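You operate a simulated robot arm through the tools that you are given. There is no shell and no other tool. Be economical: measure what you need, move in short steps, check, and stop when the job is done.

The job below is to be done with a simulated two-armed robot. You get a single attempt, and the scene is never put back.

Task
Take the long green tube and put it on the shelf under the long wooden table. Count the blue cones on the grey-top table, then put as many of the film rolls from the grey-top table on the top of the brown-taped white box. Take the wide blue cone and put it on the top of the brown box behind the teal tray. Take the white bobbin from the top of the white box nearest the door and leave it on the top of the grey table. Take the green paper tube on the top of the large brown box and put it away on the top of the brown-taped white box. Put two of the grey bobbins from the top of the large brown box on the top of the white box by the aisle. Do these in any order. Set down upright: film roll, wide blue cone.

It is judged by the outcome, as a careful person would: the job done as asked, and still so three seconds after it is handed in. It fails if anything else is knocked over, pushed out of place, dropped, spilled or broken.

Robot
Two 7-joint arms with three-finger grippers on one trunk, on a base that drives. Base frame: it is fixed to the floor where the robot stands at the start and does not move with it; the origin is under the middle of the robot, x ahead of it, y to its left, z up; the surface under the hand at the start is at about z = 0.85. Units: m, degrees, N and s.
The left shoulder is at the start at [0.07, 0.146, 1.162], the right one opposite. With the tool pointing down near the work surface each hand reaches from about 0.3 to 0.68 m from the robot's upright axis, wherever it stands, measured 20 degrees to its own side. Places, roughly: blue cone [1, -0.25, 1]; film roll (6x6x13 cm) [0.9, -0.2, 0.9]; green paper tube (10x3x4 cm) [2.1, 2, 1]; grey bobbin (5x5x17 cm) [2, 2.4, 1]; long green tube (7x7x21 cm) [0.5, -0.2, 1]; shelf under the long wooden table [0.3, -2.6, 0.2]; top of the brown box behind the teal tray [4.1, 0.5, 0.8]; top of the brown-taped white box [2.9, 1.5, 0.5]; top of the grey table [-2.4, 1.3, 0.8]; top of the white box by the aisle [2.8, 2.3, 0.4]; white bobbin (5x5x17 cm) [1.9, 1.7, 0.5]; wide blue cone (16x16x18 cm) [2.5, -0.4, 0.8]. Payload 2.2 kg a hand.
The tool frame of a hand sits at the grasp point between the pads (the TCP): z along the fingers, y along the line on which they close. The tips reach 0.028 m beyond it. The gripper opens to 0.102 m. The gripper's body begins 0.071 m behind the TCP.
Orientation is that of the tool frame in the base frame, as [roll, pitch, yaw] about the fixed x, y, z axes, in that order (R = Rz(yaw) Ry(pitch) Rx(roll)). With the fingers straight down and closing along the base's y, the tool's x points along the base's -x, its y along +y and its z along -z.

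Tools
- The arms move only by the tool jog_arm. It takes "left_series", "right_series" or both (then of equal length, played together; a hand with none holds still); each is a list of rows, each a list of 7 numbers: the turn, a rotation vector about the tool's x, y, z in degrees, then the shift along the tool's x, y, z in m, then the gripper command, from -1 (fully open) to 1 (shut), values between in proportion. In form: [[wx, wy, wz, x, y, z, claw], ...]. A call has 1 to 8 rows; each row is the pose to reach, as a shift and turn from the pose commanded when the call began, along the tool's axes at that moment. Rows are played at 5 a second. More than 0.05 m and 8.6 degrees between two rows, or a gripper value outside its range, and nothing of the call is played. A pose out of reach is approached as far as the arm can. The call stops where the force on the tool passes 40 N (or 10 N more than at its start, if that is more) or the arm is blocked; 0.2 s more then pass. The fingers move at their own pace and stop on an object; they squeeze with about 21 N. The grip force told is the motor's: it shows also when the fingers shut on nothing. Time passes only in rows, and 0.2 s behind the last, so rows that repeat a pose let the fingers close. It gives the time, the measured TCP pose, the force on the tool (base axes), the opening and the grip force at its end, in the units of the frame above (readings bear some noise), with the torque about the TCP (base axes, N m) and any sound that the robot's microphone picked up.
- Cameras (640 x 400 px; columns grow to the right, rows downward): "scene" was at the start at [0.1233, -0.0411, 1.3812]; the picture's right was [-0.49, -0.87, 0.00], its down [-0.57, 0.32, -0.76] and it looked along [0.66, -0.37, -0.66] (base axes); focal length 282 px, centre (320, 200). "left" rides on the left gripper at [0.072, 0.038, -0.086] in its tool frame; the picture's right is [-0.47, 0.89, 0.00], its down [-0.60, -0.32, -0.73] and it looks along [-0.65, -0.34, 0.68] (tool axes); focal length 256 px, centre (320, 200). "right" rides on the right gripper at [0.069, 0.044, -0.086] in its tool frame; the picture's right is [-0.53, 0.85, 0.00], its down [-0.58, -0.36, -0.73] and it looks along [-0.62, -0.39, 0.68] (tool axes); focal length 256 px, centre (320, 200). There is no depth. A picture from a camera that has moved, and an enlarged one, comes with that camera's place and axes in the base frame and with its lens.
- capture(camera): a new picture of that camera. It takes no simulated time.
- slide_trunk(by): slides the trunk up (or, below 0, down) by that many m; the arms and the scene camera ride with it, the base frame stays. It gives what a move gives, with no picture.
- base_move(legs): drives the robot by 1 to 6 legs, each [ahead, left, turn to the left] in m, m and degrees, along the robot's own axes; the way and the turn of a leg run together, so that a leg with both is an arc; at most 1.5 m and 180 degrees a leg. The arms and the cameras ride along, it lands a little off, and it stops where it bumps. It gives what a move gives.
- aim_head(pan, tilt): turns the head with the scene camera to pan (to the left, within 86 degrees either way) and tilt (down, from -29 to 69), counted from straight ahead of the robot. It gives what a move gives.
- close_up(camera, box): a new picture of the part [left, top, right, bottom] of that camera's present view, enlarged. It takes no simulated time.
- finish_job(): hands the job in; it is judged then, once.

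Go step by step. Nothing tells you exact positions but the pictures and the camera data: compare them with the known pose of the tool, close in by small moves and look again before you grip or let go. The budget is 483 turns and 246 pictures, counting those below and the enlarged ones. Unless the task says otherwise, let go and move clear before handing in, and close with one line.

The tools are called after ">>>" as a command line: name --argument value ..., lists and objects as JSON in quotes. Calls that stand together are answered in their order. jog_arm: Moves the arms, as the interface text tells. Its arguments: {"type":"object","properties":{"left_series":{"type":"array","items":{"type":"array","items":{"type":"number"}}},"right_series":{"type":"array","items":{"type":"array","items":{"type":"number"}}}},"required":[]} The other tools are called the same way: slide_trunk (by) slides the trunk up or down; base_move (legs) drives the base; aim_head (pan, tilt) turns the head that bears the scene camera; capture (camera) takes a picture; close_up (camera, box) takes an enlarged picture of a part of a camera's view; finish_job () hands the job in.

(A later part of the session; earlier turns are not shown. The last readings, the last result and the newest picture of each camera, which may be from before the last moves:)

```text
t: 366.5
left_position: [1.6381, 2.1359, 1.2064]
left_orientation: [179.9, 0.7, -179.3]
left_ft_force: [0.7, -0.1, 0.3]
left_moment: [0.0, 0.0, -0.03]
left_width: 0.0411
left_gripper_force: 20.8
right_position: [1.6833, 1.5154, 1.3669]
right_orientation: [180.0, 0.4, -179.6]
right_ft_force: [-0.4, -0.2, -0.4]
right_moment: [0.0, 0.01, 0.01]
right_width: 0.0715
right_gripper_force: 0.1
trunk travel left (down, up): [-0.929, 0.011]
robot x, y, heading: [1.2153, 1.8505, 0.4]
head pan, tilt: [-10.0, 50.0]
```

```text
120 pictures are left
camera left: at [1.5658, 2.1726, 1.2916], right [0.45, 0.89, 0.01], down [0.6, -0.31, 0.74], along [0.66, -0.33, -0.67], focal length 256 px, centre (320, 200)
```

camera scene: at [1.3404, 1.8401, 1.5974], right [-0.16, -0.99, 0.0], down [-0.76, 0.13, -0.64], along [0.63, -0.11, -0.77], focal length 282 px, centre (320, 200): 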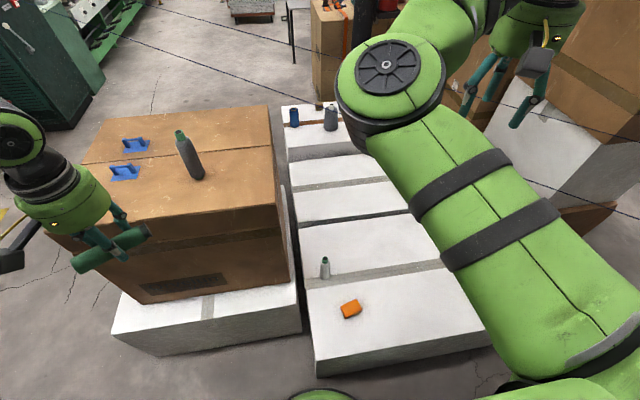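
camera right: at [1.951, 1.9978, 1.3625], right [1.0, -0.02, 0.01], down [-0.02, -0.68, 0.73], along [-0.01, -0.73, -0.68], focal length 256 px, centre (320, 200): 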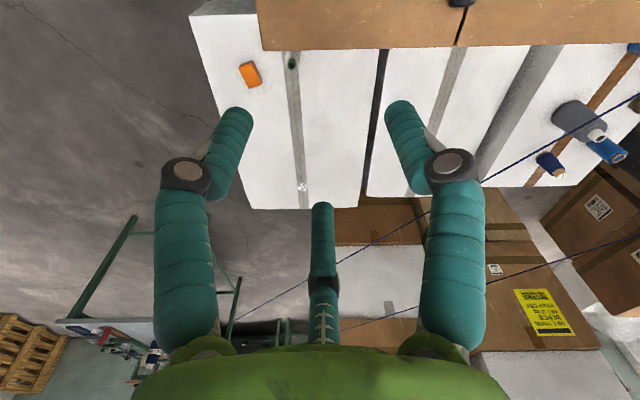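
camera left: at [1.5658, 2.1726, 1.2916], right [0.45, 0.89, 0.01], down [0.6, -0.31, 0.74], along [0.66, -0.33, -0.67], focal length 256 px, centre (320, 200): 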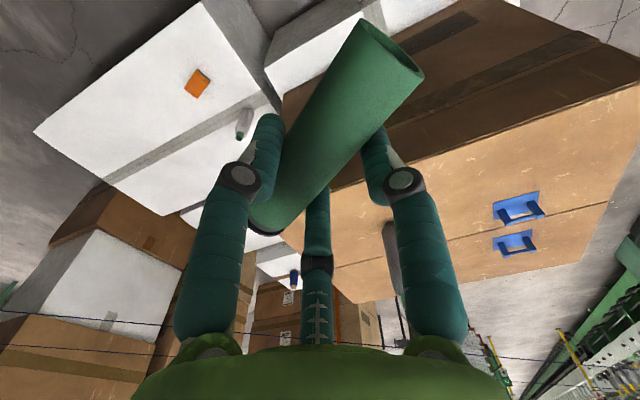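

>>> jog_arm --right_series '[[0, 0, 0, -0.031, 0.037, 0, -0.4], [0, 0, 0, -0.062, 0.073, 0, -0.4], [0, 0, 0, -0.093, 0.11, 0, -0.4], [0, 0, 0, -0.124, 0.146, 0, -0.4], [0, 0, 0, -0.155, 0.183, 0, -0.4], [0, 0, 0, -0.187, 0.219, 0, -0.4]]'

>>> slide_trunk --by -0.4

>>> capture --camera "right"

>>> capture --camera "scene"

```text
t: 367.9
left_position: [1.6387, 2.1345, 1.207]
left_orientation: [179.9, 0.7, -179.3]
left_ft_force: [0.4, -0.3, 0.0]
left_moment: [0.0, 0.0, -0.02]
left_width: 0.0413
left_gripper_force: 21.0
right_position: [1.8321, 1.7056, 1.3647]
right_orientation: [179.9, 0.7, -179.6]
right_ft_force: [-1.1, 0.7, -0.4]
right_moment: [0.01, 0.01, 0.03]
right_width: 0.0713
right_gripper_force: 0.0
right hand out of reach, approached as far as the arm can: row 1, 2, 3, 4, 5, 6
trunk travel left (down, up): [-0.929, 0.011]
robot x, y, heading: [1.2119, 1.8525, 0.2]
head pan, tilt: [-10.0, 50.0]
```

```text
t: 371.7
left_position: [1.6392, 2.1357, 0.808]
left_orientation: [179.9, 0.8, -179.3]
left_ft_force: [0.6, -0.6, 0.5]
left_moment: [0.0, -0.03, 0.01]
left_width: 0.0413
left_gripper_force: 21.0
right_position: [1.8324, 1.7076, 0.9658]
right_orientation: [-180.0, 0.6, -179.4]
right_ft_force: [0.5, 0.2, 0.2]
right_moment: [-0.01, -0.03, -0.01]
right_width: 0.0713
right_gripper_force: 0.1
trunk travel left (down, up): [-0.529, 0.411]
robot x, y, heading: [1.2171, 1.8533, 0.6]
head pan, tilt: [-10.0, 50.0]
```

```text
119 pictures are left
camera right: at [1.7618, 1.75, 1.0504], right [0.53, 0.85, 0.01], down [0.57, -0.36, 0.74], along [0.63, -0.38, -0.68], focal length 256 px, centre (320, 200)
```

right: 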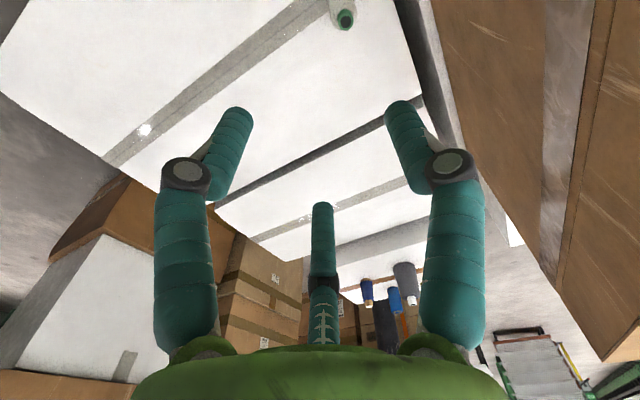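

```text
118 pictures are left
camera scene: at [1.3403, 1.8405, 1.1975], right [-0.16, -0.99, 0.0], down [-0.76, 0.13, -0.64], along [0.63, -0.11, -0.77], focal length 282 px, centre (320, 200)
```

scene: 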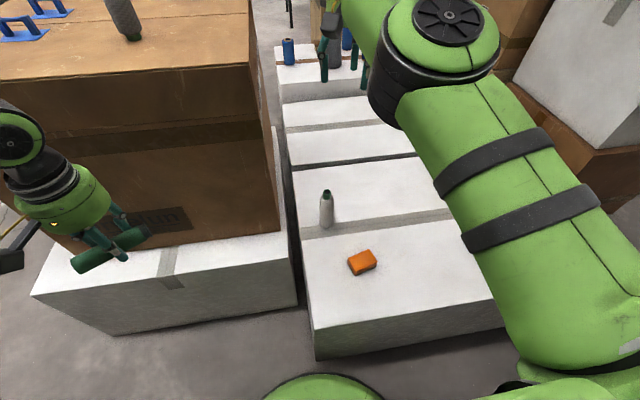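

>>> slide_trunk --by -0.31

>>> jog_arm --right_series '[[0, 0, 0, -0.018, 0.012, 0, -0.4], [0, 0, 0, -0.037, 0.025, 0, -0.4]]'

>>> capture --camera "right"

```text
t: 374.8
left_position: [1.6383, 2.1366, 0.497]
left_orientation: [179.8, 0.6, -179.3]
left_ft_force: [-0.1, 0.0, -0.2]
left_moment: [0.01, -0.02, -0.01]
left_width: 0.0414
left_gripper_force: 21.2
right_position: [1.8312, 1.7078, 0.6542]
right_orientation: [180.0, 0.6, -179.5]
right_ft_force: [-0.2, 0.9, -0.2]
right_moment: [-0.02, 0.0, 0.01]
right_width: 0.0714
right_gripper_force: 0.0
trunk travel left (down, up): [-0.219, 0.721]
robot x, y, heading: [1.2148, 1.8483, 0.2]
head pan, tilt: [-10.0, 50.0]
```

```text
t: 375.4
left_position: [1.6394, 2.1363, 0.4954]
left_orientation: [179.9, 0.6, -179.3]
left_ft_force: [-0.1, 0.4, -0.9]
left_moment: [0.01, -0.04, 0.0]
left_width: 0.0415
left_gripper_force: 21.0
right_position: [1.8323, 1.7173, 0.6477]
right_orientation: [179.9, 0.6, -179.4]
right_ft_force: [-0.1, -0.6, -1.0]
right_moment: [0.01, 0.01, -0.01]
right_width: 0.0713
right_gripper_force: 0.1
right hand out of reach, approached as far as the arm can: row 1, 2
trunk travel left (down, up): [-0.219, 0.721]
robot x, y, heading: [1.2134, 1.852, 0.7]
head pan, tilt: [-10.0, 50.0]
```

```text
117 pictures are left
camera right: at [1.762, 1.7602, 0.7326], right [0.53, 0.85, 0.01], down [0.57, -0.36, 0.74], along [0.63, -0.38, -0.67], focal length 256 px, centre (320, 200)
```

right: 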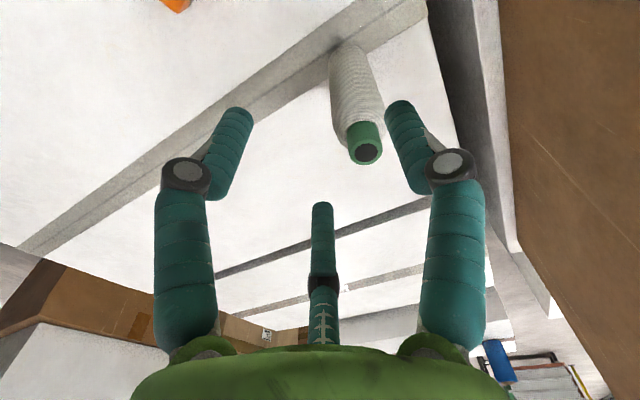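

>>> slide_trunk --by 0.13

>>> jog_arm --right_series '[[0, 0, 0, 0, 0, 0.045, -0.4], [0, 0, 0, 0, 0, 0.09, -0.4], [0, 0, 0, 0, 0, 0.13, -0.4], [0, 0, 0, -0.02, 0.007, 0.13, -0.4], [0, 0, 0, -0.04, 0.014, 0.13, -0.4]]'

```text
t: 377.0
left_position: [1.6397, 2.1371, 0.6273]
left_orientation: [179.9, 0.7, -179.3]
left_ft_force: [0.2, 0.0, 0.3]
left_moment: [0.05, -0.03, 0.01]
left_width: 0.0413
left_gripper_force: 20.8
right_position: [1.8316, 1.7186, 0.7781]
right_orientation: [179.9, 0.7, -179.5]
right_ft_force: [-0.4, -0.7, -0.3]
right_moment: [-0.01, 0.02, -0.01]
right_width: 0.0711
right_gripper_force: 0.1
trunk travel left (down, up): [-0.349, 0.591]
robot x, y, heading: [1.215, 1.852, 0.7]
head pan, tilt: [-10.0, 50.0]
```

```text
t: 378.2
left_position: [1.6396, 2.137, 0.6269]
left_orientation: [179.9, 0.8, -179.3]
left_ft_force: [0.7, -0.5, 0.0]
left_moment: [0.02, 0.03, -0.01]
left_width: 0.0413
left_gripper_force: 21.1
right_position: [1.8534, 1.7248, 0.6467]
right_orientation: [179.9, 0.4, 179.8]
right_ft_force: [-1.3, 0.6, 0.3]
right_moment: [0.03, 0.05, 0.01]
right_width: 0.0713
right_gripper_force: 0.1
right hand out of reach, approached as far as the arm can: row 4, 5
trunk travel left (down, up): [-0.349, 0.591]
robot x, y, heading: [1.21, 1.85, 0.2]
head pan, tilt: [-10.0, 50.0]
```

>>> slide_trunk --by 0.1

>>> jog_arm --right_series '[[0, 0, 0, 0, 0, 0.05, -0.4], [0, 0, 0, 0, 0, 0.1, -0.4], [0, 0, 0, -0.01, 0.004, 0.1, -0.4], [0, 0, 0, -0.02, 0.007, 0.1, -0.4]]'

>>> capture --camera "right"

```text
t: 379.5
left_position: [1.6397, 2.1356, 0.7273]
left_orientation: [179.9, 0.6, -179.2]
left_ft_force: [-0.9, 0.2, -0.6]
left_moment: [-0.02, 0.0, 0.02]
left_width: 0.0412
left_gripper_force: 21.2
right_position: [1.853, 1.7247, 0.7461]
right_orientation: [179.9, 0.4, 179.7]
right_ft_force: [-0.5, 0.2, 0.3]
right_moment: [0.01, -0.02, 0.03]
right_width: 0.0714
right_gripper_force: 0.0
trunk travel left (down, up): [-0.449, 0.491]
robot x, y, heading: [1.211, 1.8548, 0.4]
head pan, tilt: [-10.0, 50.0]
```

```text
t: 380.5
left_position: [1.6393, 2.1353, 0.7275]
left_orientation: [179.9, 0.7, -179.3]
left_ft_force: [-0.1, -0.4, 0.1]
left_moment: [-0.01, -0.01, -0.01]
left_width: 0.0413
left_gripper_force: 21.1
right_position: [1.8538, 1.7261, 0.6518]
right_orientation: [179.8, 0.4, 179.7]
right_ft_force: [-0.1, -0.1, -0.3]
right_moment: [-0.02, 0.02, -0.03]
right_width: 0.0712
right_gripper_force: 0.0
right hand out of reach, approached as far as the arm can: row 3, 4
trunk travel left (down, up): [-0.449, 0.491]
robot x, y, heading: [1.2135, 1.853, 0.3]
head pan, tilt: [-10.0, 50.0]
```

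```text
116 pictures are left
camera right: at [1.7846, 1.7699, 0.7372], right [0.54, 0.84, 0.01], down [0.57, -0.37, 0.73], along [0.62, -0.39, -0.68], focal length 256 px, centre (320, 200)
```

right: 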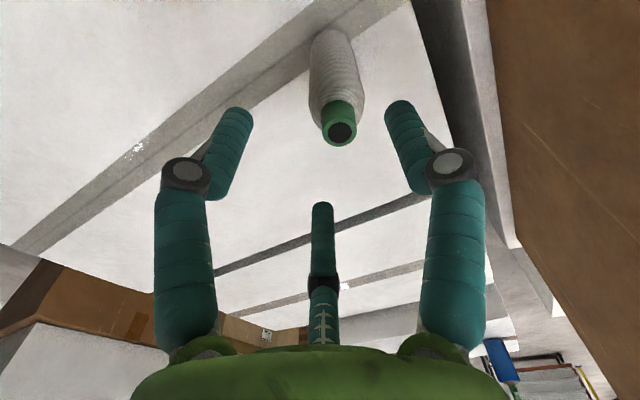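

>>> base_move --legs '[[0.014, 0.006, -0.3]]'

>>> jog_arm --right_series '[[0, 0, 0, -0.004, 0.001, 0.0, -0.6], [0, 0, 0, -0.008, 0.001, 0.03, -0.6]]'

>>> capture --camera "right"

```text
t: 381.3
left_position: [1.6544, 2.1405, 0.727]
left_orientation: [179.9, 0.6, -179.6]
left_ft_force: [1.0, -0.6, -0.6]
left_moment: [-0.04, 0.01, -0.04]
left_width: 0.0415
left_gripper_force: 20.9
right_position: [1.8672, 1.73, 0.6516]
right_orientation: [179.8, 0.4, 179.5]
right_ft_force: [-0.2, -0.3, 0.0]
right_moment: [-0.02, 0.0, -0.01]
right_width: 0.0714
right_gripper_force: 0.1
trunk travel left (down, up): [-0.449, 0.491]
robot x, y, heading: [1.2268, 1.8582, 0.3]
head pan, tilt: [-10.0, 50.0]
```

```text
t: 381.9
left_position: [1.6543, 2.1406, 0.727]
left_orientation: [179.8, 0.8, -179.7]
left_ft_force: [0.5, -0.2, -0.2]
left_moment: [0.03, 0.02, -0.01]
left_width: 0.0412
left_gripper_force: 21.1
right_position: [1.8681, 1.7293, 0.6436]
right_orientation: [179.7, 0.4, 179.6]
right_ft_force: [0.4, -0.4, -0.1]
right_moment: [0.04, 0.03, -0.03]
right_width: 0.0818
right_gripper_force: 0.2
right hand out of reach, approached as far as the arm can: row 1, 2
trunk travel left (down, up): [-0.449, 0.491]
robot x, y, heading: [1.2321, 1.8596, 0.4]
head pan, tilt: [-10.0, 50.0]
```

```text
115 pictures are left
camera right: at [1.7978, 1.7728, 0.7277], right [0.54, 0.84, 0.01], down [0.57, -0.37, 0.73], along [0.62, -0.39, -0.68], focal length 256 px, centre (320, 200)
```

right: 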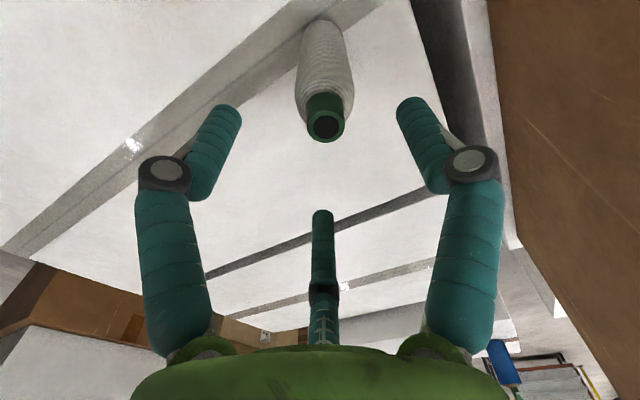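

>>> slide_trunk --by -0.07

>>> slide_trunk --by -0.05

>>> jog_arm --right_series '[[0, 0, 0, 0, 0, 0, -0.2], [0, 0, 0, 0, 0, 0, 0.2], [0, 0, 0, 0, 0, 0, 0.5], [0, 0, 0, 0, 0, 0, 0.7], [0, 0, 0, 0, 0, 0, 0.7]]'

>>> capture --camera "right"

```text
t: 382.9
left_position: [1.6548, 2.141, 0.6572]
left_orientation: [179.9, 0.8, -179.6]
left_ft_force: [0.4, 0.0, 0.0]
left_moment: [0.03, 0.01, -0.01]
left_width: 0.0415
left_gripper_force: 21.1
right_position: [1.8663, 1.7302, 0.5727]
right_orientation: [179.7, 0.4, 179.5]
right_ft_force: [-0.2, 0.1, 0.3]
right_moment: [0.01, 0.0, 0.0]
right_width: 0.0817
right_gripper_force: 0.2
trunk travel left (down, up): [-0.379, 0.561]
robot x, y, heading: [1.2305, 1.8572, 0.4]
head pan, tilt: [-10.0, 50.0]
```

```text
t: 383.9
left_position: [1.6539, 2.1397, 0.6069]
left_orientation: [179.8, 0.8, -179.5]
left_ft_force: [0.4, 0.7, -0.1]
left_moment: [-0.02, 0.0, 0.01]
left_width: 0.0415
left_gripper_force: 21.3
right_position: [1.8666, 1.7289, 0.5228]
right_orientation: [179.7, 0.5, 179.4]
right_ft_force: [0.5, 0.0, 0.9]
right_moment: [0.01, -0.04, 0.03]
right_width: 0.0813
right_gripper_force: 0.1
trunk travel left (down, up): [-0.329, 0.611]
robot x, y, heading: [1.2332, 1.86, 0.2]
head pan, tilt: [-10.0, 50.0]
```

```text
t: 385.1
left_position: [1.6544, 2.1391, 0.6068]
left_orientation: [180.0, 0.7, -179.5]
left_ft_force: [0.1, -0.2, -0.8]
left_moment: [0.01, 0.01, 0.0]
left_width: 0.0415
left_gripper_force: 21.0
right_position: [1.8668, 1.7301, 0.5225]
right_orientation: [179.7, 0.6, 179.5]
right_ft_force: [2.1, 0.8, 2.4]
right_moment: [0.0, -0.12, 0.01]
right_width: 0.0455
right_gripper_force: 21.3
trunk travel left (down, up): [-0.329, 0.611]
robot x, y, heading: [1.2255, 1.8628, 0.2]
head pan, tilt: [-10.0, 50.0]
```

```text
114 pictures are left
camera right: at [1.7978, 1.7727, 0.6079], right [0.54, 0.84, 0.01], down [0.57, -0.37, 0.73], along [0.62, -0.39, -0.68], focal length 256 px, centre (320, 200)
```

right: 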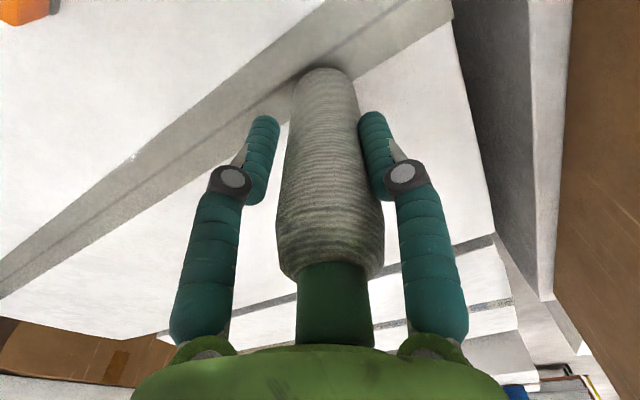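

White bobbin gripped. Lift, back off and turn west to look for the grey table.

>>> slide_trunk --by 0.4

>>> base_move --legs '[[-0.35, 0, 0], [0, 0, 180]]'

>>> aim_head --pan 0 --tilt 20

>>> capture --camera "scene"

```text
t: 388.9
left_position: [1.6549, 2.1399, 1.0057]
left_orientation: [179.9, 0.7, -179.6]
left_ft_force: [0.5, 0.6, 0.6]
left_moment: [0.01, -0.01, 0.02]
left_width: 0.0416
left_gripper_force: 20.8
right_position: [1.8673, 1.7282, 0.9221]
right_orientation: [179.7, 0.4, 179.5]
right_ft_force: [-0.3, 0.5, -0.7]
right_moment: [0.02, 0.0, 0.01]
right_width: 0.0447
right_gripper_force: 20.9
trunk travel left (down, up): [-0.729, 0.211]
robot x, y, heading: [1.2283, 1.8593, 0.3]
head pan, tilt: [-10.0, 50.0]
```

```text
t: 398.5
left_position: [0.4565, 1.5724, 1.0073]
left_orientation: [179.9, 0.7, 0.9]
left_ft_force: [0.2, 0.4, -0.2]
left_moment: [-0.02, -0.02, -0.02]
left_width: 0.0416
left_gripper_force: 21.0
right_position: [0.2403, 1.9828, 0.9214]
right_orientation: [179.7, 0.5, -0.1]
right_ft_force: [-0.2, -0.4, -1.3]
right_moment: [-0.02, 0.03, 0.01]
right_width: 0.0443
right_gripper_force: 20.8
trunk travel left (down, up): [-0.729, 0.211]
robot x, y, heading: [0.8818, 1.8571, -179.3]
head pan, tilt: [-10.0, 50.0]
```

```text
t: 399.5
left_position: [0.4573, 1.5722, 1.006]
left_orientation: [179.9, 0.7, 0.8]
left_ft_force: [0.1, 0.9, -0.3]
left_moment: [-0.02, -0.01, 0.02]
left_width: 0.0413
left_gripper_force: 21.3
right_position: [0.2413, 1.9825, 0.9214]
right_orientation: [179.7, 0.4, -0.1]
right_ft_force: [0.3, -0.4, -0.9]
right_moment: [0.02, 0.01, -0.01]
right_width: 0.044
right_gripper_force: 21.4
trunk travel left (down, up): [-0.729, 0.211]
robot x, y, heading: [0.8814, 1.8572, -179.5]
head pan, tilt: [0.0, 20.0]
```

```text
113 pictures are left
camera scene: at [0.7362, 1.8553, 1.4429], right [-0.01, 1.0, 0.0], down [0.34, 0.0, -0.94], along [-0.94, -0.01, -0.34], focal length 282 px, centre (320, 200)
```

scene: 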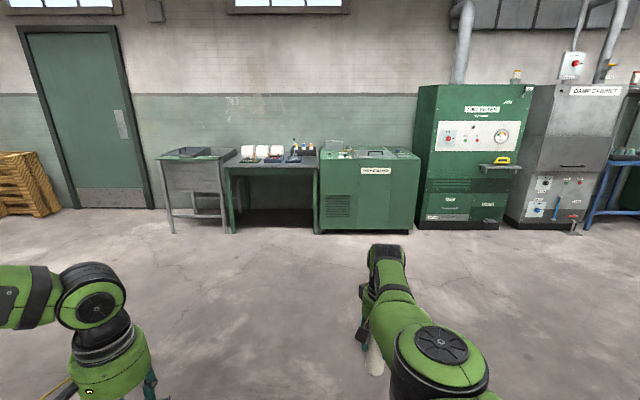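

>>> base_move --legs '[[1.4, 0, 0], [0.6, 0.2, 0]]'

>>> aim_head --pan 0 --tilt 35

>>> capture --camera "scene"

```text
t: 409.5
left_position: [-1.5134, 1.3232, 1.0068]
left_orientation: [179.9, 0.7, 1.7]
left_ft_force: [-0.1, 0.0, -1.2]
left_moment: [0.03, 0.02, 0.0]
left_width: 0.0416
left_gripper_force: 21.0
right_position: [-1.7359, 1.7287, 0.922]
right_orientation: [179.6, 0.5, 0.8]
right_ft_force: [0.0, 0.3, -1.7]
right_moment: [0.0, 0.0, -0.01]
right_width: 0.0427
right_gripper_force: 21.6
trunk travel left (down, up): [-0.729, 0.211]
robot x, y, heading: [-1.0967, 1.6099, -178.6]
head pan, tilt: [0.0, 20.0]
```

```text
t: 410.3
left_position: [-1.5151, 1.3229, 1.0066]
left_orientation: [180.0, 0.7, 1.7]
left_ft_force: [-0.7, 0.0, -0.5]
left_moment: [-0.02, -0.01, 0.01]
left_width: 0.0415
left_gripper_force: 21.0
right_position: [-1.7363, 1.7282, 0.9219]
right_orientation: [179.7, 0.4, 0.9]
right_ft_force: [-0.4, 0.3, -1.9]
right_moment: [-0.02, 0.03, 0.03]
right_width: 0.0422
right_gripper_force: 21.3
trunk travel left (down, up): [-0.729, 0.211]
robot x, y, heading: [-1.0963, 1.617, -178.6]
head pan, tilt: [0.0, 35.0]
```

```text
112 pictures are left
camera scene: at [-1.2341, 1.6092, 1.4192], right [-0.03, 1.0, 0.0], down [0.57, 0.01, -0.82], along [-0.82, -0.02, -0.57], focal length 282 px, centre (320, 200)
```

scene: 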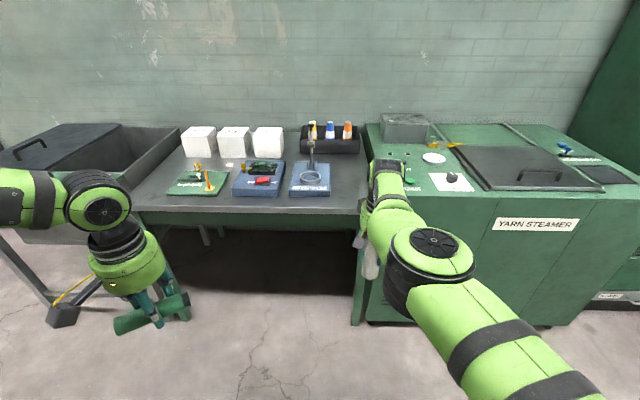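

>>> slide_trunk --by 0.12

>>> base_move --legs '[[0.41, 0.023, -1.4]]'

>>> capture --camera "scene"

>>> capture --camera "right"

```text
t: 411.8
left_position: [-1.5137, 1.3219, 1.1268]
left_orientation: [179.9, 0.6, 1.6]
left_ft_force: [-0.3, -0.6, -0.2]
left_moment: [-0.05, 0.04, -0.02]
left_width: 0.0413
left_gripper_force: 21.3
right_position: [-1.7362, 1.7284, 1.0416]
right_orientation: [179.6, 0.5, 0.7]
right_ft_force: [0.0, 0.6, -1.0]
right_moment: [-0.01, 0.02, -0.02]
right_width: 0.0425
right_gripper_force: 21.3
trunk travel left (down, up): [-0.849, 0.091]
robot x, y, heading: [-1.0953, 1.6156, -178.3]
head pan, tilt: [0.0, 35.0]
```

```text
t: 414.3
left_position: [-1.9304, 1.303, 1.1274]
left_orientation: [179.9, 0.8, 0.5]
left_ft_force: [1.2, 0.7, -0.2]
left_moment: [0.0, 0.0, 0.02]
left_width: 0.0416
left_gripper_force: 20.8
right_position: [-2.1417, 1.7133, 1.0429]
right_orientation: [179.7, 0.6, -0.5]
right_ft_force: [0.8, -0.4, -1.9]
right_moment: [-0.02, 0.0, 0.02]
right_width: 0.0423
right_gripper_force: 21.0
trunk travel left (down, up): [-0.849, 0.091]
robot x, y, heading: [-1.5104, 1.5825, -179.6]
head pan, tilt: [0.0, 35.0]
```

```text
111 pictures are left
camera scene: at [-1.6421, 1.583, 1.5394], right [0.0, 1.0, 0.0], down [0.57, 0.0, -0.82], along [-0.82, 0.0, -0.57], focal length 282 px, centre (320, 200)
```

scene: 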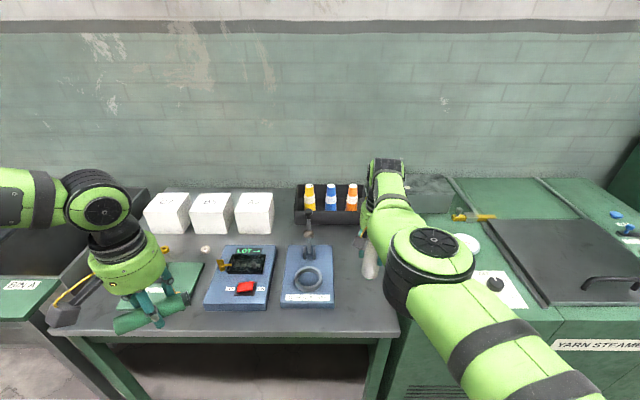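

```text
110 pictures are left
camera right: at [-2.0728, 1.669, 1.1285], right [-0.54, -0.84, 0.01], down [-0.57, 0.37, 0.73], along [-0.62, 0.39, -0.68], focal length 256 px, centre (320, 200)
```

right: 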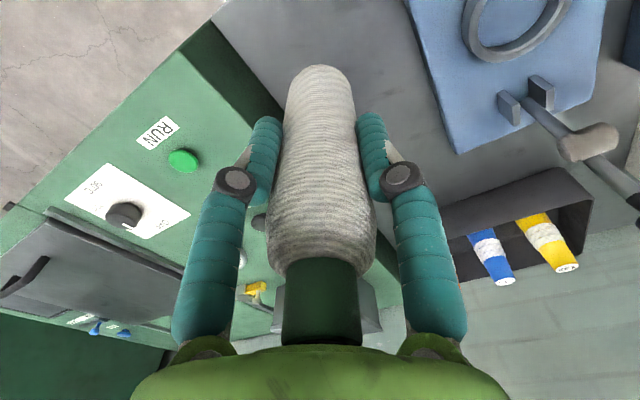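

>>> slide_trunk --by -0.11

>>> slide_trunk --by -0.01

>>> slide_trunk --by -0.008

>>> slide_trunk --by -0.006

```text
t: 415.7
left_position: [-1.9325, 1.303, 1.0173]
left_orientation: [179.9, 0.6, 0.4]
left_ft_force: [-0.6, 0.2, -0.4]
left_moment: [0.02, -0.04, 0.04]
left_width: 0.0415
left_gripper_force: 21.5
right_position: [-2.1458, 1.7133, 0.9321]
right_orientation: [179.8, 0.6, -0.5]
right_ft_force: [-0.7, 0.0, -1.2]
right_moment: [0.02, 0.02, -0.02]
right_width: 0.0422
right_gripper_force: 20.8
trunk travel left (down, up): [-0.739, 0.201]
robot x, y, heading: [-1.5049, 1.5833, -179.6]
head pan, tilt: [0.0, 35.0]
```

```text
t: 416.3
left_position: [-1.9314, 1.303, 1.0063]
left_orientation: [179.8, 0.7, 0.3]
left_ft_force: [0.0, -0.6, 0.6]
left_moment: [0.02, 0.02, -0.01]
left_width: 0.0413
left_gripper_force: 20.8
right_position: [-2.1446, 1.7137, 0.9234]
right_orientation: [179.7, 0.4, -0.4]
right_ft_force: [0.5, -0.6, -1.4]
right_moment: [0.0, 0.0, 0.01]
right_width: 0.0421
right_gripper_force: 21.1
trunk travel left (down, up): [-0.729, 0.211]
robot x, y, heading: [-1.5044, 1.5854, -179.6]
head pan, tilt: [0.0, 35.0]
```

```text
t: 416.9
left_position: [-1.9316, 1.3019, 0.999]
left_orientation: [179.9, 0.7, 0.4]
left_ft_force: [0.7, 0.1, -1.0]
left_moment: [0.02, -0.01, -0.02]
left_width: 0.0414
left_gripper_force: 21.3
right_position: [-2.1442, 1.7124, 0.914]
right_orientation: [179.7, 0.5, -0.5]
right_ft_force: [-0.4, 0.4, -1.2]
right_moment: [0.01, 0.01, 0.06]
right_width: 0.0426
right_gripper_force: 21.4
trunk travel left (down, up): [-0.721, 0.219]
robot x, y, heading: [-1.5036, 1.5844, -179.6]
head pan, tilt: [0.0, 35.0]
```

```text
t: 417.4
left_position: [-1.931, 1.302, 0.9926]
left_orientation: [179.9, 0.7, 0.4]
left_ft_force: [-0.3, 0.0, -0.4]
left_moment: [0.04, -0.01, -0.02]
left_width: 0.0415
left_gripper_force: 21.2
right_position: [-2.1452, 1.7117, 0.9083]
right_orientation: [179.7, 0.5, -0.5]
right_ft_force: [0.3, 0.8, -1.3]
right_moment: [-0.02, 0.0, 0.02]
right_width: 0.0423
right_gripper_force: 21.0
trunk travel left (down, up): [-0.715, 0.225]
robot x, y, heading: [-1.5044, 1.586, -179.8]
head pan, tilt: [0.0, 35.0]
```

>>> close_up --camera "scene" --box '[270, 200, 430, 330]'

>>> slide_trunk --by -0.006

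>>> slide_trunk --by -0.006

```text
3.08 times, centred on (350, 265) of scene
camera zoom: at [-1.6445, 1.5828, 1.4051], right [0.0, 1.0, 0.0], down [0.57, 0.0, -0.82], along [-0.82, 0.0, -0.57], focal length 866 px, centre (228, 0)
```

zoom: 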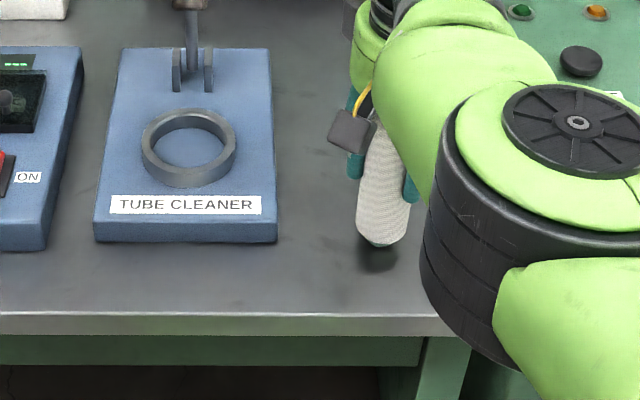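

```text
t: 418.0
left_position: [-1.9308, 1.3019, 0.9862]
left_orientation: [179.9, 0.7, 0.3]
left_ft_force: [-0.3, 1.0, -0.7]
left_moment: [0.0, 0.0, 0.02]
left_width: 0.0416
left_gripper_force: 20.7
right_position: [-2.1428, 1.7139, 0.9031]
right_orientation: [179.6, 0.6, -0.5]
right_ft_force: [1.4, 0.4, 3.6]
right_moment: [0.01, -0.11, 0.0]
right_width: 0.0424
right_gripper_force: 21.3
trunk travel left (down, up): [-0.709, 0.231]
robot x, y, heading: [-1.5034, 1.5873, -179.6]
head pan, tilt: [0.0, 35.0]
```

```text
t: 418.5
left_position: [-1.928, 1.2997, 0.9839]
left_orientation: [179.8, 0.9, 0.5]
left_ft_force: [0.1, 0.3, 0.0]
left_moment: [-0.03, -0.06, -0.01]
left_width: 0.0412
left_gripper_force: 21.1
right_position: [-2.1435, 1.7127, 0.9025]
right_orientation: [179.9, 1.2, -0.5]
right_ft_force: [-2.1, 0.7, 28.6]
right_moment: [0.06, 0.08, -0.01]
right_width: 0.0424
right_gripper_force: 20.7
trunk travel left (down, up): [-0.703, 0.237]
robot x, y, heading: [-1.503, 1.5839, -179.9]
head pan, tilt: [0.0, 35.0]
```

>>> slide_trunk --by 0.005

>>> jog_arm --right_series '[[0, 0, 0, 0, 0, 0, 0.3], [0, 0, 0, 0, 0, 0, 0], [0, 0, 0, 0, 0, 0, -0.3], [0, 0, 0, 0, 0, 0, -0.3]]'

>>> slide_trunk --by 0.2

>>> capture --camera "right"

```text
t: 419.1
left_position: [-1.9289, 1.3025, 0.988]
left_orientation: [179.9, 0.8, 0.4]
left_ft_force: [-0.6, 0.1, -0.1]
left_moment: [0.03, -0.03, -0.01]
left_width: 0.0415
left_gripper_force: 21.1
right_position: [-2.1438, 1.7123, 0.9031]
right_orientation: [179.7, 0.7, -0.5]
right_ft_force: [-5.9, 1.2, 13.6]
right_moment: [0.21, 0.55, 0.03]
right_width: 0.0422
right_gripper_force: 21.4
trunk travel left (down, up): [-0.708, 0.232]
robot x, y, heading: [-1.5043, 1.5852, -179.9]
head pan, tilt: [0.0, 35.0]
```

```text
t: 420.1
left_position: [-1.9311, 1.3018, 0.9849]
left_orientation: [180.0, 0.7, 0.3]
left_ft_force: [-0.1, -0.1, 0.1]
left_moment: [0.01, -0.02, 0.02]
left_width: 0.0414
left_gripper_force: 21.4
right_position: [-2.1433, 1.7116, 0.9022]
right_orientation: [179.6, 0.4, -0.5]
right_ft_force: [0.3, 0.1, 0.4]
right_moment: [0.01, 0.02, 0.01]
right_width: 0.0663
right_gripper_force: 0.1
trunk travel left (down, up): [-0.708, 0.232]
robot x, y, heading: [-1.5061, 1.5831, -179.7]
head pan, tilt: [0.0, 35.0]
```

```text
t: 422.2
left_position: [-1.9312, 1.3032, 1.1861]
left_orientation: [179.9, 0.7, 0.4]
left_ft_force: [-0.5, 0.0, -0.1]
left_moment: [-0.01, 0.0, 0.01]
left_width: 0.0412
left_gripper_force: 21.0
right_position: [-2.1443, 1.7136, 1.1019]
right_orientation: [179.6, 0.6, -0.5]
right_ft_force: [-1.1, 0.9, 0.1]
right_moment: [0.0, -0.05, -0.01]
right_width: 0.0667
right_gripper_force: 0.1
trunk travel left (down, up): [-0.908, 0.032]
robot x, y, heading: [-1.509, 1.5851, -179.8]
head pan, tilt: [0.0, 35.0]
```

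```text
108 pictures are left
camera right: at [-2.0742, 1.6688, 1.1866], right [-0.54, -0.84, 0.01], down [-0.57, 0.37, 0.73], along [-0.62, 0.39, -0.68], focal length 256 px, centre (320, 200)
```

right: 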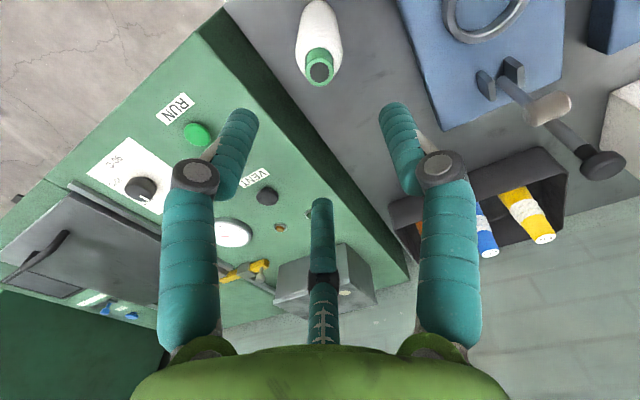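

White bobbin stands on the grey table. Now I carry the green paper tube back around to the taped box.

>>> base_move --legs '[[-0.5, 0, 0], [0, 0, 180], [1.3, 0.3, 0], [0.9, 0.9, 0], [0.3, 0.35, 0], [1.4, 0, 0]]'

>>> capture --camera "left"

```text
t: 453.9
left_position: [3.3383, 3.4184, 1.1867]
left_orientation: [179.9, 0.9, 179.8]
left_ft_force: [-0.1, 0.7, -0.6]
left_moment: [0.02, 0.01, 0.02]
left_width: 0.0413
left_gripper_force: 20.3
right_position: [3.5466, 3.0046, 1.1016]
right_orientation: [179.7, 0.5, 178.8]
right_ft_force: [1.2, -0.2, 0.1]
right_moment: [0.03, 0.01, 0.01]
right_width: 0.0663
right_gripper_force: 0.1
trunk travel left (down, up): [-0.908, 0.032]
robot x, y, heading: [2.9094, 3.1428, -0.4]
head pan, tilt: [0.0, 35.0]
```

```text
107 pictures are left
camera left: at [3.2656, 3.456, 1.2709], right [0.47, 0.88, 0.01], down [0.59, -0.32, 0.74], along [0.65, -0.34, -0.67], focal length 256 px, centre (320, 200)
```

left: 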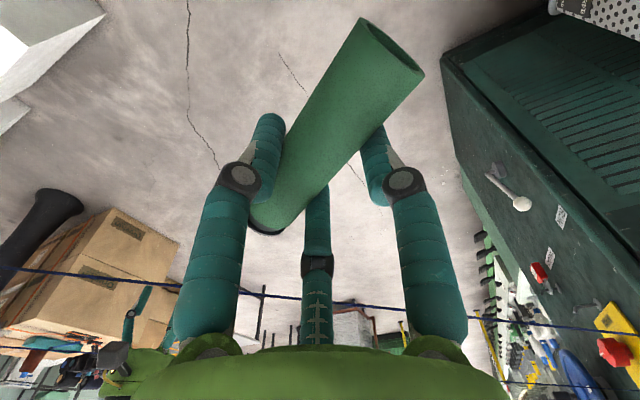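

>>> base_move --legs '[[0, 0, 180], [-0.67, 0, 0], [0, 1.15, 0.4]]'

>>> aim_head --pan 10 --tilt 55

>>> capture --camera "scene"

```text
t: 470.4
left_position: [3.0869, 1.6769, 1.1863]
left_orientation: [179.8, 0.7, -2.7]
left_ft_force: [-0.3, -0.3, -0.3]
left_moment: [0.01, -0.01, 0.0]
left_width: 0.0414
left_gripper_force: 20.6
right_position: [2.896, 2.0971, 1.0999]
right_orientation: [179.7, 0.4, -3.6]
right_ft_force: [-0.4, 1.2, 0.3]
right_moment: [0.0, -0.02, 0.02]
right_width: 0.0663
right_gripper_force: 0.1
trunk travel left (down, up): [-0.908, 0.032]
robot x, y, heading: [3.5246, 1.9325, 177.4]
head pan, tilt: [0.0, 35.0]
```

```text
t: 471.3
left_position: [3.0853, 1.675, 1.1851]
left_orientation: [180.0, 0.8, -2.7]
left_ft_force: [0.0, 0.3, -0.8]
left_moment: [-0.01, 0.02, 0.02]
left_width: 0.0414
left_gripper_force: 21.3
right_position: [2.8952, 2.0969, 1.1011]
right_orientation: [179.7, 0.5, -3.6]
right_ft_force: [-0.1, -0.2, 0.0]
right_moment: [0.01, 0.01, 0.0]
right_width: 0.0664
right_gripper_force: 0.1
trunk travel left (down, up): [-0.908, 0.032]
robot x, y, heading: [3.5225, 1.9337, 177.1]
head pan, tilt: [10.0, 55.0]
```

```text
106 pictures are left
camera scene: at [3.4038, 1.926, 1.57], right [-0.12, 0.99, 0.0], down [0.81, 0.1, -0.57], along [-0.57, -0.07, -0.82], focal length 282 px, centre (320, 200)
```

scene: 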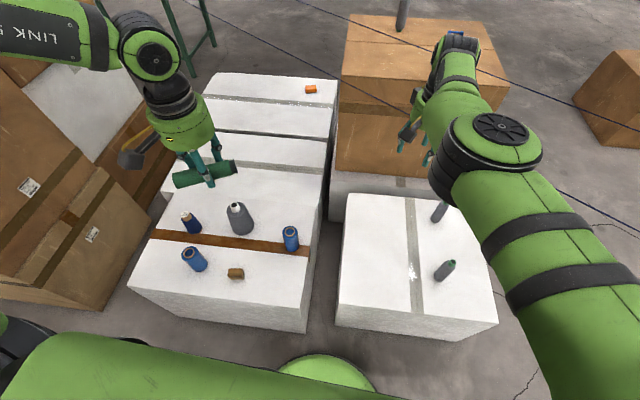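

>>> jog_arm --left_series '[[0, 0, 0, -0.016, -0.02, 0, 0.9], [0, 0, 0, -0.032, -0.039, 0, 0.9], [0, 0, 0, -0.032, -0.039, 0, 0.9], [0, 0, 0, -0.032, -0.039, 0, 0.9], [0, 0, 0, -0.032, -0.039, 0, 0.9]]' --right_series '[[0, 0, 0, 0.03, 0, -0.035, -0.4], [0, 0, 0, 0.05, 0, -0.07, -0.4], [0, 0, 0, 0.07, 0, -0.105, -0.4], [0, 0, 0, 0.09, 0, -0.14, -0.4], [0, 0, 0, 0.11, 0, -0.175, -0.4]]'

>>> slide_trunk --by -0.4

>>> capture --camera "scene"

```text
t: 472.5
left_position: [3.056, 1.7156, 1.1857]
left_orientation: [179.9, 0.8, -2.6]
left_ft_force: [-0.2, -0.8, 0.2]
left_moment: [-0.01, -0.02, 0.02]
left_width: 0.0414
left_gripper_force: 21.3
right_position: [2.895, 2.0978, 1.1006]
right_orientation: [179.7, 0.4, -3.6]
right_ft_force: [0.3, -0.3, -0.1]
right_moment: [-0.02, -0.04, -0.02]
right_width: 0.0716
right_gripper_force: 0.0
right hand out of reach, approached as far as the arm can: row 1, 2, 3, 4, 5
trunk travel left (down, up): [-0.908, 0.032]
robot x, y, heading: [3.5258, 1.9301, 177.0]
head pan, tilt: [10.0, 55.0]
```

```text
t: 476.3
left_position: [3.056, 1.7146, 0.7867]
left_orientation: [179.8, 0.6, -2.6]
left_ft_force: [0.1, -0.5, 0.2]
left_moment: [-0.01, 0.01, 0.01]
left_width: 0.0413
left_gripper_force: 21.5
right_position: [2.8954, 2.096, 0.7]
right_orientation: [179.7, 0.5, -3.6]
right_ft_force: [1.0, 0.0, 0.1]
right_moment: [0.01, 0.01, 0.0]
right_width: 0.0716
right_gripper_force: 0.0
trunk travel left (down, up): [-0.508, 0.432]
robot x, y, heading: [3.5247, 1.9371, 177.0]
head pan, tilt: [10.0, 55.0]
```

```text
105 pictures are left
camera scene: at [3.404, 1.9263, 1.17], right [-0.12, 0.99, 0.0], down [0.81, 0.1, -0.57], along [-0.57, -0.07, -0.82], focal length 282 px, centre (320, 200)
```

scene: 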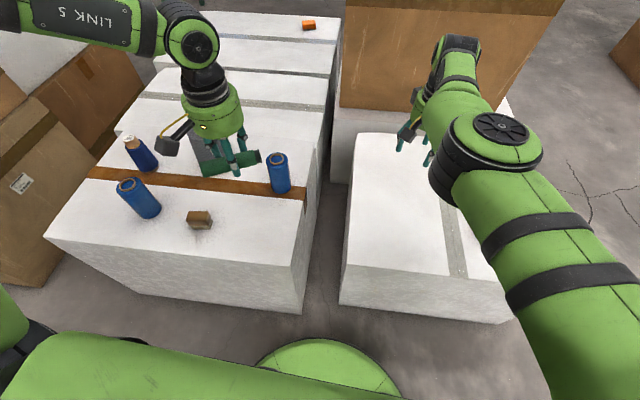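

>>> jog_arm --left_series '[[0, 0, 0, 0, 0, 0.04, 0.9], [0, 0, 0, 0, 0, 0.08, 0.9], [0, 0, 0, 0, 0, 0.12, 0.9], [0, 0, 0, 0, 0, 0.16, 0.9], [0, 0, 0, 0, 0, 0.2, 0.9]]'

>>> capture --camera "scene"

>>> capture --camera "left"

```text
t: 477.5
left_position: [3.0672, 1.7008, 0.6143]
left_orientation: [179.9, 0.8, -2.7]
left_ft_force: [-0.4, -0.2, 0.4]
left_moment: [0.02, 0.0, 0.0]
left_width: 0.0415
left_gripper_force: 21.0
left hand out of reach, approached as far as the arm can: row 5
right_position: [2.8961, 2.0973, 0.702]
right_orientation: [179.7, 0.5, -3.5]
right_ft_force: [0.5, 0.4, -0.5]
right_moment: [0.01, 0.05, -0.01]
right_width: 0.0713
right_gripper_force: 0.2
trunk travel left (down, up): [-0.508, 0.432]
robot x, y, heading: [3.5295, 1.9324, 177.3]
head pan, tilt: [10.0, 55.0]
```

```text
104 pictures are left
camera scene: at [3.4045, 1.926, 1.17], right [-0.12, 0.99, 0.0], down [0.81, 0.1, -0.57], along [-0.57, -0.07, -0.82], focal length 282 px, centre (320, 200)
```

scene: 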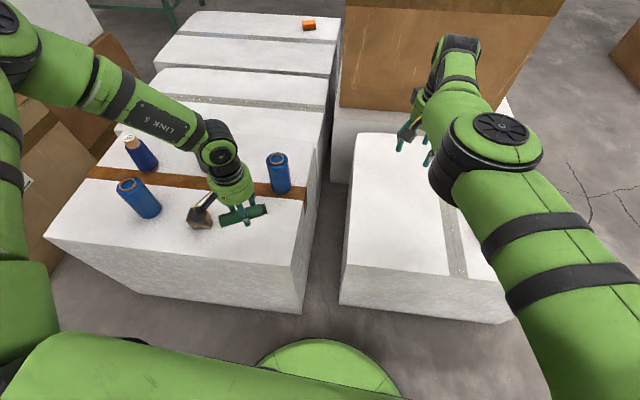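

```text
103 pictures are left
camera left: at [3.1387, 1.6592, 0.6993], right [-0.51, -0.86, 0.01], down [-0.58, 0.35, 0.74], along [-0.64, 0.37, -0.67], focal length 256 px, centre (320, 200)
```

left: 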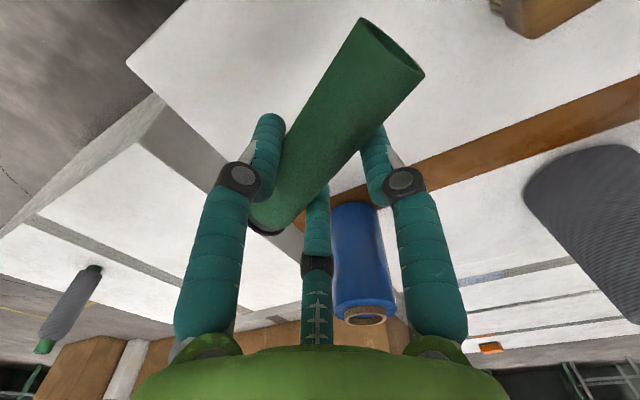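

>>> slide_trunk --by -0.055

>>> slide_trunk --by -0.008

>>> slide_trunk --by -0.006

>>> slide_trunk --by -0.006

```text
t: 478.5
left_position: [3.0664, 1.7014, 0.56]
left_orientation: [179.9, 0.8, -2.6]
left_ft_force: [0.4, 0.5, -0.7]
left_moment: [0.02, 0.03, 0.03]
left_width: 0.0416
left_gripper_force: 20.4
right_position: [2.8968, 2.0951, 0.6458]
right_orientation: [179.8, 0.5, -3.6]
right_ft_force: [-0.6, 0.3, 0.0]
right_moment: [0.04, 0.0, 0.0]
right_width: 0.0715
right_gripper_force: 0.1
trunk travel left (down, up): [-0.453, 0.487]
robot x, y, heading: [3.5278, 1.9344, 177.2]
head pan, tilt: [10.0, 55.0]
```

```text
t: 479.0
left_position: [3.0672, 1.7002, 0.5519]
left_orientation: [179.9, 0.8, -2.8]
left_ft_force: [-0.6, 0.2, 0.2]
left_moment: [0.0, -0.01, 0.01]
left_width: 0.0414
left_gripper_force: 20.8
right_position: [2.896, 2.0973, 0.638]
right_orientation: [179.7, 0.5, -3.5]
right_ft_force: [0.3, -0.1, 0.7]
right_moment: [0.0, 0.03, 0.0]
right_width: 0.0717
right_gripper_force: 0.2
trunk travel left (down, up): [-0.445, 0.495]
robot x, y, heading: [3.5243, 1.9326, 177.1]
head pan, tilt: [10.0, 55.0]
```

```text
t: 479.6
left_position: [3.0674, 1.7006, 0.5462]
left_orientation: [179.9, 0.7, -2.8]
left_ft_force: [0.2, 0.2, -0.4]
left_moment: [-0.01, 0.04, 0.04]
left_width: 0.0415
left_gripper_force: 20.9
right_position: [2.8961, 2.0968, 0.6322]
right_orientation: [179.6, 0.5, -3.6]
right_ft_force: [0.5, 0.0, 0.3]
right_moment: [0.02, -0.02, 0.0]
right_width: 0.0713
right_gripper_force: 0.0
trunk travel left (down, up): [-0.439, 0.501]
robot x, y, heading: [3.5269, 1.9332, 177.1]
head pan, tilt: [10.0, 55.0]
```

```text
t: 480.1
left_position: [3.067, 1.701, 0.5402]
left_orientation: [179.9, 0.9, -2.7]
left_ft_force: [0.1, -0.3, -0.3]
left_moment: [-0.01, 0.01, 0.02]
left_width: 0.0414
left_gripper_force: 21.0
right_position: [2.8954, 2.097, 0.6259]
right_orientation: [179.8, 0.4, -3.7]
right_ft_force: [0.8, 0.1, -0.2]
right_moment: [-0.01, 0.02, 0.02]
right_width: 0.0713
right_gripper_force: 0.0
trunk travel left (down, up): [-0.433, 0.507]
robot x, y, heading: [3.5246, 1.9321, 177.1]
head pan, tilt: [10.0, 55.0]
```

>>> slide_trunk --by -0.005

>>> slide_trunk --by -0.005

>>> close_up --camera "scene" --box '[170, 130, 320, 250]'

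```text
t: 480.7
left_position: [3.0671, 1.7011, 0.5331]
left_orientation: [179.9, 0.8, -2.8]
left_ft_force: [-0.4, 0.2, -0.4]
left_moment: [0.01, 0.04, -0.03]
left_width: 0.0415
left_gripper_force: 20.4
right_position: [2.8955, 2.0958, 0.6221]
right_orientation: [179.7, 0.5, -3.7]
right_ft_force: [0.8, 0.6, -0.3]
right_moment: [0.0, 0.0, -0.01]
right_width: 0.0712
right_gripper_force: 0.0
trunk travel left (down, up): [-0.428, 0.512]
robot x, y, heading: [3.5287, 1.9319, 177.3]
head pan, tilt: [10.0, 55.0]
```

```text
t: 481.2
left_position: [3.066, 1.7011, 0.5295]
left_orientation: [179.8, 0.9, -2.8]
left_ft_force: [0.0, -0.6, -0.6]
left_moment: [0.01, 0.0, 0.0]
left_width: 0.0414
left_gripper_force: 21.4
right_position: [2.8958, 2.0974, 0.6155]
right_orientation: [179.8, 0.5, -3.6]
right_ft_force: [0.1, 0.7, 0.6]
right_moment: [-0.01, 0.01, 0.01]
right_width: 0.0714
right_gripper_force: 0.0
trunk travel left (down, up): [-0.423, 0.517]
robot x, y, heading: [3.5256, 1.9324, 177.2]
head pan, tilt: [10.0, 55.0]
```

```text
3.33 times, centred on (245, 190) of scene
camera zoom: at [3.404, 1.9263, 1.0849], right [-0.12, 0.99, 0.0], down [0.81, 0.1, -0.57], along [-0.57, -0.07, -0.82], focal length 938 px, centre (570, 233)
```

zoom: 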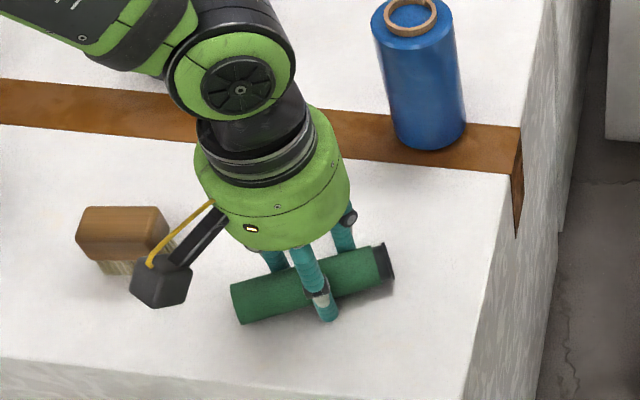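

>>> slide_trunk --by -0.005

>>> slide_trunk --by -0.005

>>> slide_trunk --by -0.005

```text
t: 481.8
left_position: [3.0666, 1.6998, 0.5281]
left_orientation: [179.9, 1.2, -2.7]
left_ft_force: [2.1, -5.1, 23.2]
left_moment: [0.61, -0.13, -0.16]
left_width: 0.0416
left_gripper_force: 20.9
right_position: [2.8964, 2.0973, 0.6132]
right_orientation: [179.7, 0.6, -3.6]
right_ft_force: [-0.9, -0.5, 0.2]
right_moment: [0.0, 0.0, -0.01]
right_width: 0.0717
right_gripper_force: 0.0
trunk travel left (down, up): [-0.418, 0.522]
robot x, y, heading: [3.5254, 1.934, 177.4]
head pan, tilt: [10.0, 55.0]
```

```text
t: 482.1
left_position: [3.0662, 1.7007, 0.5273]
left_orientation: [179.8, 1.1, -2.7]
left_ft_force: [9.0, -2.7, 20.8]
left_moment: [0.48, -0.49, -0.25]
left_width: 0.0413
left_gripper_force: 21.1
right_position: [2.8971, 2.0962, 0.6126]
right_orientation: [179.8, 0.6, -3.4]
right_ft_force: [-1.0, -0.3, -0.1]
right_moment: [0.03, -0.05, -0.03]
right_width: 0.0712
right_gripper_force: 0.0
trunk travel left (down, up): [-0.416, 0.524]
robot x, y, heading: [3.523, 1.9338, 177.2]
head pan, tilt: [10.0, 55.0]
stopped: the force on the tool passed its limit at 47 N (the readings are from after the stop); the commanded pose is now the measured one
```

```text
t: 482.5
left_position: [3.0667, 1.7009, 0.5277]
left_orientation: [179.8, 1.2, -2.7]
left_ft_force: [9.0, -3.6, 22.7]
left_moment: [0.47, -0.68, -0.25]
left_width: 0.0415
left_gripper_force: 20.7
right_position: [2.8978, 2.0958, 0.6093]
right_orientation: [179.6, 0.6, -3.5]
right_ft_force: [0.8, -0.6, 0.5]
right_moment: [0.03, 0.0, 0.0]
right_width: 0.0716
right_gripper_force: 0.1
trunk travel left (down, up): [-0.414, 0.526]
robot x, y, heading: [3.524, 1.9327, 176.8]
head pan, tilt: [10.0, 55.0]
stopped: the force on the tool passed its limit at 46 N (the readings are from after the stop); the commanded pose is now the measured one
```

Contact with the box. Ease up, open and lift.

>>> slide_trunk --by 0.005

>>> jog_arm --left_series '[[0, 0, 0, 0, 0, 0, 0.4], [0, 0, 0, 0, 0, 0, 0.1], [0, 0, 0, 0, 0, 0, -0.3], [0, 0, 0, 0, 0, 0, -0.7], [0, 0, 0, 0, 0, -0.03, -0.7], [0, 0, 0, 0, 0, -0.07, -0.7], [0, 0, 0, 0, 0, -0.11, -0.7], [0, 0, 0, 0, 0, -0.15, -0.7]]'

>>> slide_trunk --by 0.3

>>> capture --camera "scene"

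```text
t: 483.0
left_position: [3.0643, 1.7014, 0.5308]
left_orientation: [179.8, 1.0, -2.7]
left_ft_force: [0.6, -1.3, 0.1]
left_moment: [-0.03, -0.06, 0.02]
left_width: 0.0417
left_gripper_force: 21.4
right_position: [2.8952, 2.0965, 0.6129]
right_orientation: [179.8, 0.5, -3.5]
right_ft_force: [-0.1, -0.2, 0.0]
right_moment: [0.0, 0.01, -0.02]
right_width: 0.0714
right_gripper_force: 0.0
trunk travel left (down, up): [-0.419, 0.521]
robot x, y, heading: [3.5261, 1.9323, 177.0]
head pan, tilt: [10.0, 55.0]
```

```text
t: 484.8
left_position: [3.0668, 1.7008, 0.6805]
left_orientation: [179.7, 1.0, -2.8]
left_ft_force: [0.6, 0.9, 0.8]
left_moment: [0.01, 0.0, -0.01]
left_width: 0.0868
left_gripper_force: 0.0
right_position: [2.8958, 2.0963, 0.6132]
right_orientation: [179.8, 0.6, -3.5]
right_ft_force: [-0.4, -0.4, 0.3]
right_moment: [0.01, 0.01, 0.01]
right_width: 0.0714
right_gripper_force: 0.1
trunk travel left (down, up): [-0.419, 0.521]
robot x, y, heading: [3.5248, 1.9312, 177.2]
head pan, tilt: [10.0, 55.0]
```

```text
t: 487.8
left_position: [3.0659, 1.7008, 0.9789]
left_orientation: [179.8, 0.9, -2.7]
left_ft_force: [0.2, -0.4, -0.5]
left_moment: [0.06, -0.01, 0.01]
left_width: 0.0867
left_gripper_force: 0.0
right_position: [2.8951, 2.0977, 0.9123]
right_orientation: [179.7, 0.5, -3.5]
right_ft_force: [0.5, -0.1, 0.3]
right_moment: [-0.01, -0.05, -0.02]
right_width: 0.0713
right_gripper_force: 0.0
trunk travel left (down, up): [-0.719, 0.221]
robot x, y, heading: [3.525, 1.9344, 177.1]
head pan, tilt: [10.0, 55.0]
```

```text
101 pictures are left
camera scene: at [3.4039, 1.926, 1.3814], right [-0.13, 0.99, 0.0], down [0.81, 0.1, -0.57], along [-0.57, -0.07, -0.82], focal length 282 px, centre (320, 200)
```

scene: 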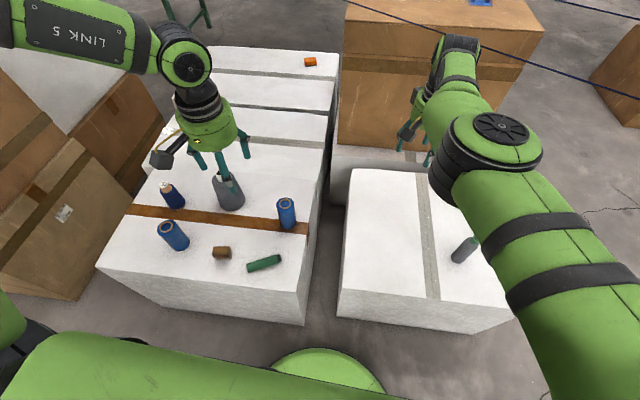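

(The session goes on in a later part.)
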